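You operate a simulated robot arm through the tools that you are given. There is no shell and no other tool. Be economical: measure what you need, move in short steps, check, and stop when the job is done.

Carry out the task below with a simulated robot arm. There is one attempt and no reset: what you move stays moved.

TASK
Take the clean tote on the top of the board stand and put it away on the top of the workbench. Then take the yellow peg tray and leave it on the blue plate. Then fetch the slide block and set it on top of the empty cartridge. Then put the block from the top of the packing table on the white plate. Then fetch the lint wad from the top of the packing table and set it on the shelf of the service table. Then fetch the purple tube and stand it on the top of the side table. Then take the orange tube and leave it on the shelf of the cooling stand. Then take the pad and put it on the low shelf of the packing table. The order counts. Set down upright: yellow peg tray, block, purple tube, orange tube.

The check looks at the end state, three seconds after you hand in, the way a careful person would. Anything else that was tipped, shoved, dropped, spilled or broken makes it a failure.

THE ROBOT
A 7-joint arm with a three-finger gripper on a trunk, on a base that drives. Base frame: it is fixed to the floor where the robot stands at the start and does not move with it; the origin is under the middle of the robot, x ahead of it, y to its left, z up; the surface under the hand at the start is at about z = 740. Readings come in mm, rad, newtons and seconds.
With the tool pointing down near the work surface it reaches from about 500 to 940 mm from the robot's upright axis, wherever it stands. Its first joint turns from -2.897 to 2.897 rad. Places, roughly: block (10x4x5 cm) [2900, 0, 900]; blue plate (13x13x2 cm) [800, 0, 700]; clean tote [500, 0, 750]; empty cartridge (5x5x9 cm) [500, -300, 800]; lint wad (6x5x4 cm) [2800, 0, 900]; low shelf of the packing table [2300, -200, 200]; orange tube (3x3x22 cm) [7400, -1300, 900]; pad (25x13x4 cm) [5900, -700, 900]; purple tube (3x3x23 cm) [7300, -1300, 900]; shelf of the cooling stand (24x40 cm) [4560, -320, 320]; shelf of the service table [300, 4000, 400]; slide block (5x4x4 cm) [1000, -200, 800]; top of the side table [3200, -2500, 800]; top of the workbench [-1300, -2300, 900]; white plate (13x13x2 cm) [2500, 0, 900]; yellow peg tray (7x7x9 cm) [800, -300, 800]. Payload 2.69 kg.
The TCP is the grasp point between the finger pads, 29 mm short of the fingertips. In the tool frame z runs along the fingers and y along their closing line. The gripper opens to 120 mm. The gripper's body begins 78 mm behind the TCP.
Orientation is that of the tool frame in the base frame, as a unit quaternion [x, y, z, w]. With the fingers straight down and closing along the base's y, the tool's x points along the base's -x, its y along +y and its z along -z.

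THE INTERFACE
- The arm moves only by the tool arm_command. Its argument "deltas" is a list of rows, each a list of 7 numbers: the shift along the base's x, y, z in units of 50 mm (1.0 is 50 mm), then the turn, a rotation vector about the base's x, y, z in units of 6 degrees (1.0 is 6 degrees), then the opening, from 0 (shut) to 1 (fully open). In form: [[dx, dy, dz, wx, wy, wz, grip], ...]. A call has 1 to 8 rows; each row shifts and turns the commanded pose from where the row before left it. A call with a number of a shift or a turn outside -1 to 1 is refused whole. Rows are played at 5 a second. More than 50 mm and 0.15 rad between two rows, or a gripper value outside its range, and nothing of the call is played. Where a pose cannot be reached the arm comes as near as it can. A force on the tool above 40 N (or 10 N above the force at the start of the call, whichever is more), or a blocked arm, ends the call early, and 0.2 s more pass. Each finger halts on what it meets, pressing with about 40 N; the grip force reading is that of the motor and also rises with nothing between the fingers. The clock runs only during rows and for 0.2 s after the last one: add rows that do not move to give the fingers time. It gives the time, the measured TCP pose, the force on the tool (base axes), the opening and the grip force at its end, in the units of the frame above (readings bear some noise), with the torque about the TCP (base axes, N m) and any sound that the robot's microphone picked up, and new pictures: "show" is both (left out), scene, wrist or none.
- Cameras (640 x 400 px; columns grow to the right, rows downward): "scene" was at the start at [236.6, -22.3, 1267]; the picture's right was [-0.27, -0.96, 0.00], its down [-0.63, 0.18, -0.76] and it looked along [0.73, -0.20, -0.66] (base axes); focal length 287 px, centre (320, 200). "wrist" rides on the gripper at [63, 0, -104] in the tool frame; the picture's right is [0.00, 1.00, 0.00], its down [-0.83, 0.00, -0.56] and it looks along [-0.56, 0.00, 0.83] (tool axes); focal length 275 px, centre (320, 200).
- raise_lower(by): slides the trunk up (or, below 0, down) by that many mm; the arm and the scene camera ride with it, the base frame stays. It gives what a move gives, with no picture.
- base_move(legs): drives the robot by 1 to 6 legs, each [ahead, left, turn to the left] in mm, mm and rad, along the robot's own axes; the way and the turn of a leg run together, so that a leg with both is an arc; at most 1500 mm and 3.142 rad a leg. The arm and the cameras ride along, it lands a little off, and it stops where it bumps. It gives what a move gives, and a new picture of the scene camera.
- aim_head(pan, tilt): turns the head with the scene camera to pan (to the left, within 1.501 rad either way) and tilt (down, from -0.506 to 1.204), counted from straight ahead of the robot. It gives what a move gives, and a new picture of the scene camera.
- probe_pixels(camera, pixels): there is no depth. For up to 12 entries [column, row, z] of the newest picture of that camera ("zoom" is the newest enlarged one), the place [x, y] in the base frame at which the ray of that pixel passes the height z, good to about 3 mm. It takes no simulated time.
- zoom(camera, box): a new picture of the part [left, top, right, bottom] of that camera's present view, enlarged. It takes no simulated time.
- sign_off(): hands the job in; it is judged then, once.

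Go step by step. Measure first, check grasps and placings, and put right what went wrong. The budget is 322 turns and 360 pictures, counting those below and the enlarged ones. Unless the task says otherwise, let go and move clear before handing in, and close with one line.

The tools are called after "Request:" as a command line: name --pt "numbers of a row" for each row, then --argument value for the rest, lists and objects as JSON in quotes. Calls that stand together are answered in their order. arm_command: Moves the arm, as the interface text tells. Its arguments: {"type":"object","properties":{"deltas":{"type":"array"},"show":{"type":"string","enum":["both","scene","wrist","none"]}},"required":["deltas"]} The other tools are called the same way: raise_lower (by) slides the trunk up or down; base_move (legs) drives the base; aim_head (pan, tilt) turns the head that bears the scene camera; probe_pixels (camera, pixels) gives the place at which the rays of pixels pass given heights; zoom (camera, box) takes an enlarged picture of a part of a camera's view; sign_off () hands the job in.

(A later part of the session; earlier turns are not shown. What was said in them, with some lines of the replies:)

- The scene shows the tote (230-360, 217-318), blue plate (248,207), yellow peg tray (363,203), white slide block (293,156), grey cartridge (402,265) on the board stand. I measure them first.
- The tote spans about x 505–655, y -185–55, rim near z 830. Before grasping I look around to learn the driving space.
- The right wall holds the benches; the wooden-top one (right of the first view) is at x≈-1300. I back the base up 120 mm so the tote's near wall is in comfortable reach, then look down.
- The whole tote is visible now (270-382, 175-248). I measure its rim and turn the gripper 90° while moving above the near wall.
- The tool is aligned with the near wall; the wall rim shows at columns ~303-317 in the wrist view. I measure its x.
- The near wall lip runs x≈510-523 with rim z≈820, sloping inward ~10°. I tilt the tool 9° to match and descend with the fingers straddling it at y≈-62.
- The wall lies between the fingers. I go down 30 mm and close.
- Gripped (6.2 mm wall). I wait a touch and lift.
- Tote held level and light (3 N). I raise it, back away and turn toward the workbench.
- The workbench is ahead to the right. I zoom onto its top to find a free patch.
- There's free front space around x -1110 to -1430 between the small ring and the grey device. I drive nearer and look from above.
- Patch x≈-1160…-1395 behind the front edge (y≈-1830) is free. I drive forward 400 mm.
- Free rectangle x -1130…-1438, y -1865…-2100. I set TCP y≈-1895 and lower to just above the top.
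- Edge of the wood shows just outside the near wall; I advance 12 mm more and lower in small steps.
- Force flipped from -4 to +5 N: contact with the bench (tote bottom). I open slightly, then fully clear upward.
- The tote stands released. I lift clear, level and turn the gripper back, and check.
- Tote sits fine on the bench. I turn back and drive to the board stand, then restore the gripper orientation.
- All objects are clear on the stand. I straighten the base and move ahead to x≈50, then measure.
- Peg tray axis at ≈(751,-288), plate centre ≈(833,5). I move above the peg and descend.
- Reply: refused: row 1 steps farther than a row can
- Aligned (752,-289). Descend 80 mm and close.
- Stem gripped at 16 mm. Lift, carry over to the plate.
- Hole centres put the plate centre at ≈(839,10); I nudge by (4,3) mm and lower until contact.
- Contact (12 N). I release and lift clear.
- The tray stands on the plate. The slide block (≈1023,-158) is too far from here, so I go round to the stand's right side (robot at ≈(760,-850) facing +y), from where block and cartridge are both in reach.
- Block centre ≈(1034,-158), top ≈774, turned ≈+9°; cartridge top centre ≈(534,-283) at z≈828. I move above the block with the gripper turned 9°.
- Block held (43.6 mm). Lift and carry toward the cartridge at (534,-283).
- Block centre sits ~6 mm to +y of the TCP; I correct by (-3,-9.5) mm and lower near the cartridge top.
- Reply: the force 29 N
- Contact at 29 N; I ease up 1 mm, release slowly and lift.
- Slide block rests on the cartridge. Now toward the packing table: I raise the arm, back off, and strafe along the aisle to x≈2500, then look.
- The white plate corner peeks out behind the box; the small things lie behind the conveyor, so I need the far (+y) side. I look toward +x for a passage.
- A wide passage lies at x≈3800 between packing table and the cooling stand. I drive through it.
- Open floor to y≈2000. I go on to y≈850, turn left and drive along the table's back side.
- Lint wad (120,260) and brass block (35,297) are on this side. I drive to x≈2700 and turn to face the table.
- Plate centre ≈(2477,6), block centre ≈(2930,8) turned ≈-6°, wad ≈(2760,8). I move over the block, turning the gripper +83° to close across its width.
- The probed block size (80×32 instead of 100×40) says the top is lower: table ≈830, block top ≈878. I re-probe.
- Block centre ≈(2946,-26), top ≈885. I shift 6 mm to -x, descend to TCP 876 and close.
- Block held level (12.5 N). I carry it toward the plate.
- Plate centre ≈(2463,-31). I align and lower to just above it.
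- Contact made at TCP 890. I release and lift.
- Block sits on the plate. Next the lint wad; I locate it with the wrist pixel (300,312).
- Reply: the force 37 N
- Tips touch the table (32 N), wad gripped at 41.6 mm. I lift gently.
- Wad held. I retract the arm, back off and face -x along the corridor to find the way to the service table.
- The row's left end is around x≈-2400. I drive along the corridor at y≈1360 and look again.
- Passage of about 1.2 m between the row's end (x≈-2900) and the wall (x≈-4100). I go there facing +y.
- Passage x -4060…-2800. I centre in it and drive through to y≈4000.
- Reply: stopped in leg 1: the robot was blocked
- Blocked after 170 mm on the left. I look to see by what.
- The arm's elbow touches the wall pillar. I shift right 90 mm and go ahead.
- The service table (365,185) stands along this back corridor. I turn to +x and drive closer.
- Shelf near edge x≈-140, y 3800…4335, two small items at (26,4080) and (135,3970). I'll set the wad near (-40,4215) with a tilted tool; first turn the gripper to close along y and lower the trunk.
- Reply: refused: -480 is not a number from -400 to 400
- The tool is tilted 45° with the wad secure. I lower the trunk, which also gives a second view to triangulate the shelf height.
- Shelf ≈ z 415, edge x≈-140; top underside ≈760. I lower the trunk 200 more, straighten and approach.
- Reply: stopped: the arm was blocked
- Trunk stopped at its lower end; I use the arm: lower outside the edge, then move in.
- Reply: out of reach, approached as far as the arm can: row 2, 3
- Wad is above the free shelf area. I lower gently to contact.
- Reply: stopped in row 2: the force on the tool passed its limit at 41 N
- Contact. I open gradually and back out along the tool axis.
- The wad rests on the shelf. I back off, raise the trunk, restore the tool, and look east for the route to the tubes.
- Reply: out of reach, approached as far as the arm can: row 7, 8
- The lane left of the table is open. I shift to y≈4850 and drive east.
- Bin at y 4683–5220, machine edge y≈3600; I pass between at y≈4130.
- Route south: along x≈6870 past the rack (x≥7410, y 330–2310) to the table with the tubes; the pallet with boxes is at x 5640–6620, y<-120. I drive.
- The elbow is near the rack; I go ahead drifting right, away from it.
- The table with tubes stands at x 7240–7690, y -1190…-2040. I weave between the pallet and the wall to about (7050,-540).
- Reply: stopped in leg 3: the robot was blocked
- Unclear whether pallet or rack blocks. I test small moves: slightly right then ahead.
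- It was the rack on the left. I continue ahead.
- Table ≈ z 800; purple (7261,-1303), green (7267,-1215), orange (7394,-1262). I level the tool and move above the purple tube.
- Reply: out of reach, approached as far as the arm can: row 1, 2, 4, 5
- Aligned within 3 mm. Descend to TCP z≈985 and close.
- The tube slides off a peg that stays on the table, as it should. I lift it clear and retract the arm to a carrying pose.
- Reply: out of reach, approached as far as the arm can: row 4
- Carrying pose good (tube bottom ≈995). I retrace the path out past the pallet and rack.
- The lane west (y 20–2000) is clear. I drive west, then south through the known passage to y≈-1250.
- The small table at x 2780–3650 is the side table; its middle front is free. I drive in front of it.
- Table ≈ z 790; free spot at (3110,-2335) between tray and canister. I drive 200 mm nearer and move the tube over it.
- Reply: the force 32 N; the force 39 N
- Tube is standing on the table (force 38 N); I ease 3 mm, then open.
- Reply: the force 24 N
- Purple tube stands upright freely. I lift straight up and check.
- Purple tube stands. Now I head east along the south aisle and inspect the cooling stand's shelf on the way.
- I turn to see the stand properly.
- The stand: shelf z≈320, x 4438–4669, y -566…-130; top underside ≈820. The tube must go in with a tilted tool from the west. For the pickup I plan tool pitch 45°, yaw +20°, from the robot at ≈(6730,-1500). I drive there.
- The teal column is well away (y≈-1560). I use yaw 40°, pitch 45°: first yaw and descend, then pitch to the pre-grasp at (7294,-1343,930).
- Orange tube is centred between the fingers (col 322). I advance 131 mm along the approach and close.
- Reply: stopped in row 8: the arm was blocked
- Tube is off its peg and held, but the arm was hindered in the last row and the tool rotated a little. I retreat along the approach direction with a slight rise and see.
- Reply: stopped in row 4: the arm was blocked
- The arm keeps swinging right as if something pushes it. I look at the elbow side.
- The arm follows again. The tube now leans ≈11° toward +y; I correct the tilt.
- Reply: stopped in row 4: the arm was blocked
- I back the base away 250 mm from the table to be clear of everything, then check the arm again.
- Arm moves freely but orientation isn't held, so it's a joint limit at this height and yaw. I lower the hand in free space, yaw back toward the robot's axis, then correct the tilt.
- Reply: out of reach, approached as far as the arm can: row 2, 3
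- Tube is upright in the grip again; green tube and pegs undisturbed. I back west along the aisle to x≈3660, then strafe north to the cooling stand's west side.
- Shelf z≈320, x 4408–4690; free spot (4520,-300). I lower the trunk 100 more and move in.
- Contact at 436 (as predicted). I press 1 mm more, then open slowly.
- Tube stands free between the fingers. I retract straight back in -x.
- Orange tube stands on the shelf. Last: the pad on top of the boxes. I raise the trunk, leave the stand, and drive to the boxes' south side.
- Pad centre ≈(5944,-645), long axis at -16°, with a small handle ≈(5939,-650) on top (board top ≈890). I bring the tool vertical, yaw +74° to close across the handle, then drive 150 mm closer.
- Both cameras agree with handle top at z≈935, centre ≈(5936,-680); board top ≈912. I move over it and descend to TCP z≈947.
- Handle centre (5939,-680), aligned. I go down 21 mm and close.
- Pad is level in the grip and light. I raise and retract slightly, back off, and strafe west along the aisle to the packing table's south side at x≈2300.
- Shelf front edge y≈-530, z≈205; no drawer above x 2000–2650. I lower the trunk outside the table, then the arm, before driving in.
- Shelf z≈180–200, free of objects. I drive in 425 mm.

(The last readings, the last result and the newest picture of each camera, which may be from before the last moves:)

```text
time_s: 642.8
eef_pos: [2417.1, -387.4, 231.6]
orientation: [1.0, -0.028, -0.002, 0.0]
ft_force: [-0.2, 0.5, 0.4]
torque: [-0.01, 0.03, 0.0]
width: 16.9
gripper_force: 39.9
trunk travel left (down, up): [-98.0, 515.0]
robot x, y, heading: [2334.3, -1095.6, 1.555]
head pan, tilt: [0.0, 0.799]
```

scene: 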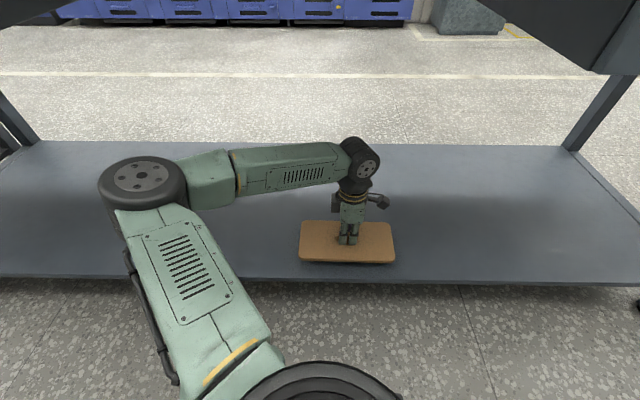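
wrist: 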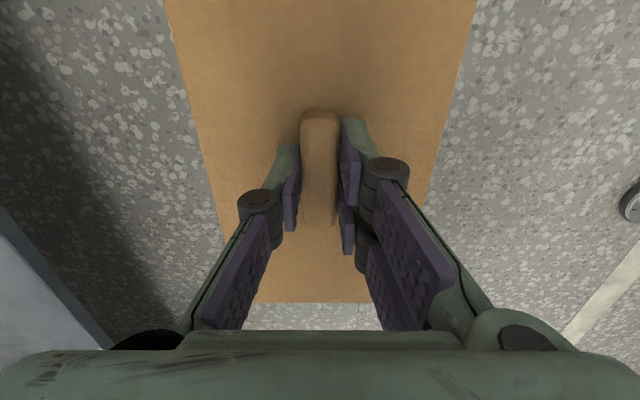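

Request:
arm_command --pt "0 0 -0.1 0 0 0 0" --pt "0 0 0 0 0 0 0" --show "none"

Request:
arm_command --pt "0 0 -0.08 0 0 0 0" --pt "0 0 0 0 0 0 0" --show "none"

Request:
arm_command --pt "0 0 -0.08 0 0 0 0" --pt "0 0 0 0 0 0 0" --show "none"

```text
time_s: 643.4
eef_pos: [2417.5, -387.7, 226.9]
orientation: [1.0, -0.028, -0.003, -0.002]
ft_force: [-0.3, 0.0, -0.9]
torque: [0.01, 0.0, -0.04]
width: 16.9
gripper_force: 40.7
trunk travel left (down, up): [-98.0, 515.0]
robot x, y, heading: [2334.4, -1097.8, 1.553]
head pan, tilt: [0.0, 0.799]
```

```text
time_s: 644.0
eef_pos: [2417.7, -388.4, 224.2]
orientation: [1.0, -0.027, -0.002, 0.0]
ft_force: [-0.5, -0.3, 0.1]
torque: [-0.01, 0.04, 0.01]
width: 17.2
gripper_force: 39.6
trunk travel left (down, up): [-98.0, 515.0]
robot x, y, heading: [2335.4, -1094.4, 1.55]
head pan, tilt: [0.0, 0.799]
```

```text
time_s: 644.6
eef_pos: [2417.0, -389.1, 221.0]
orientation: [1.0, -0.027, -0.003, -0.002]
ft_force: [-2.6, -5.6, 13.4]
torque: [-0.21, 0.15, -0.01]
width: 17.0
gripper_force: 40.1
trunk travel left (down, up): [-98.0, 515.0]
robot x, y, heading: [2336.0, -1097.5, 1.555]
head pan, tilt: [0.0, 0.799]
```

Contact at TCP 221 (13 N). I release and lift.

Request:
arm_command --pt "0 0 -0.02 0 0 0 0.15" --pt "0 0 0 0 0 0 0.35" --pt "0 0 0 0 0 0 0.5" --pt "0 0 0 0 0 0 0.5" --pt "0 0 0.3 0 0 0 0.5" --pt "0 0 0.6 0 0 0 0.5" --pt "0 0 0.6 0 0 0 0.5" --pt "0 0 0 0 0 0 0.5" --show "scene"

```text
time_s: 646.4
eef_pos: [2419.5, -390.2, 292.7]
orientation: [1.0, -0.028, -0.002, -0.001]
ft_force: [0.2, 0.1, -0.1]
torque: [0.0, -0.03, -0.02]
width: 60.0
gripper_force: 0.0
trunk travel left (down, up): [-98.0, 515.0]
robot x, y, heading: [2331.5, -1097.7, 1.553]
head pan, tilt: [0.0, 0.799]
```

scene: 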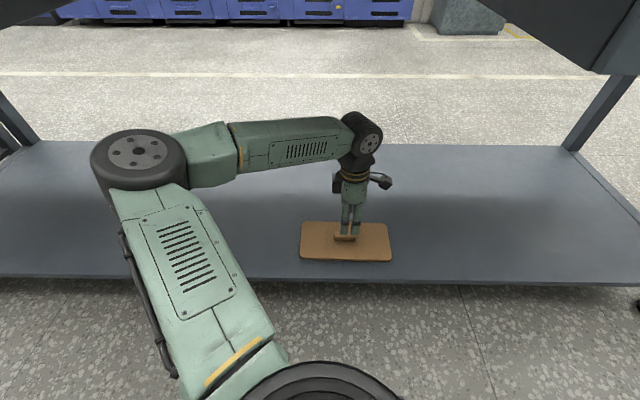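

Pad lies flat on the low shelf, released. I back out clear of the table and take a final look.

Request:
base_move --legs '[[-480, 0, 0]]'

Request:
raise_lower --by 400

Request:
aim_head --pan 0.5 --tilt 0.4

```text
time_s: 649.3
eef_pos: [2417.0, -871.2, 293.3]
orientation: [0.999, -0.034, -0.002, 0.0]
ft_force: [0.4, -0.5, -0.1]
torque: [0.01, -0.03, -0.02]
width: 59.8
gripper_force: 0.1
trunk travel left (down, up): [-98.0, 515.0]
robot x, y, heading: [2326.3, -1577.1, 1.545]
head pan, tilt: [0.0, 0.799]
```

scene: 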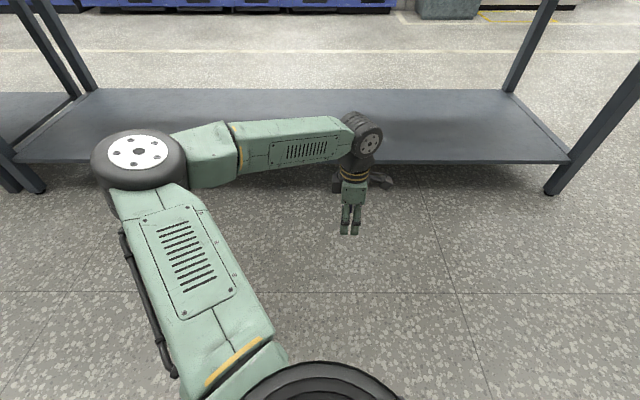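

```text
time_s: 653.1
eef_pos: [2416.2, -872.3, 691.1]
orientation: [0.999, -0.035, -0.003, -0.001]
ft_force: [0.4, 0.2, 0.4]
torque: [0.02, -0.01, -0.01]
width: 59.9
gripper_force: 0.0
trunk travel left (down, up): [-498.0, 115.0]
robot x, y, heading: [2322.6, -1577.7, 1.544]
head pan, tilt: [0.0, 0.799]
```

```text
time_s: 654.0
eef_pos: [2415.1, -872.6, 692.2]
orientation: [0.999, -0.034, -0.003, -0.001]
ft_force: [-0.8, -0.3, -0.4]
torque: [0.03, -0.01, -0.02]
width: 60.0
gripper_force: 0.0
trunk travel left (down, up): [-498.0, 115.0]
robot x, y, heading: [2323.4, -1579.3, 1.542]
head pan, tilt: [0.499, 0.4]
```

scene: 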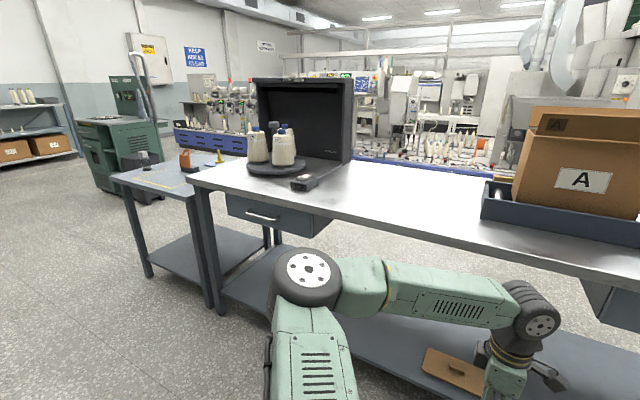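

The pad is on the low shelf at (455,370), and the slide block on the cartridge (143,158) and the peg tray (219,157) are still in place. The arm is clear, so I hand in.

Request:
sign_off

```text
The job is handed in.
```

All eight items were moved in the given order and released where asked, and the job is handed in. On the way the arm's elbow touched a wall pillar and the base was stopped against the finished-cones rack; I saw nothing displaced at either spot.
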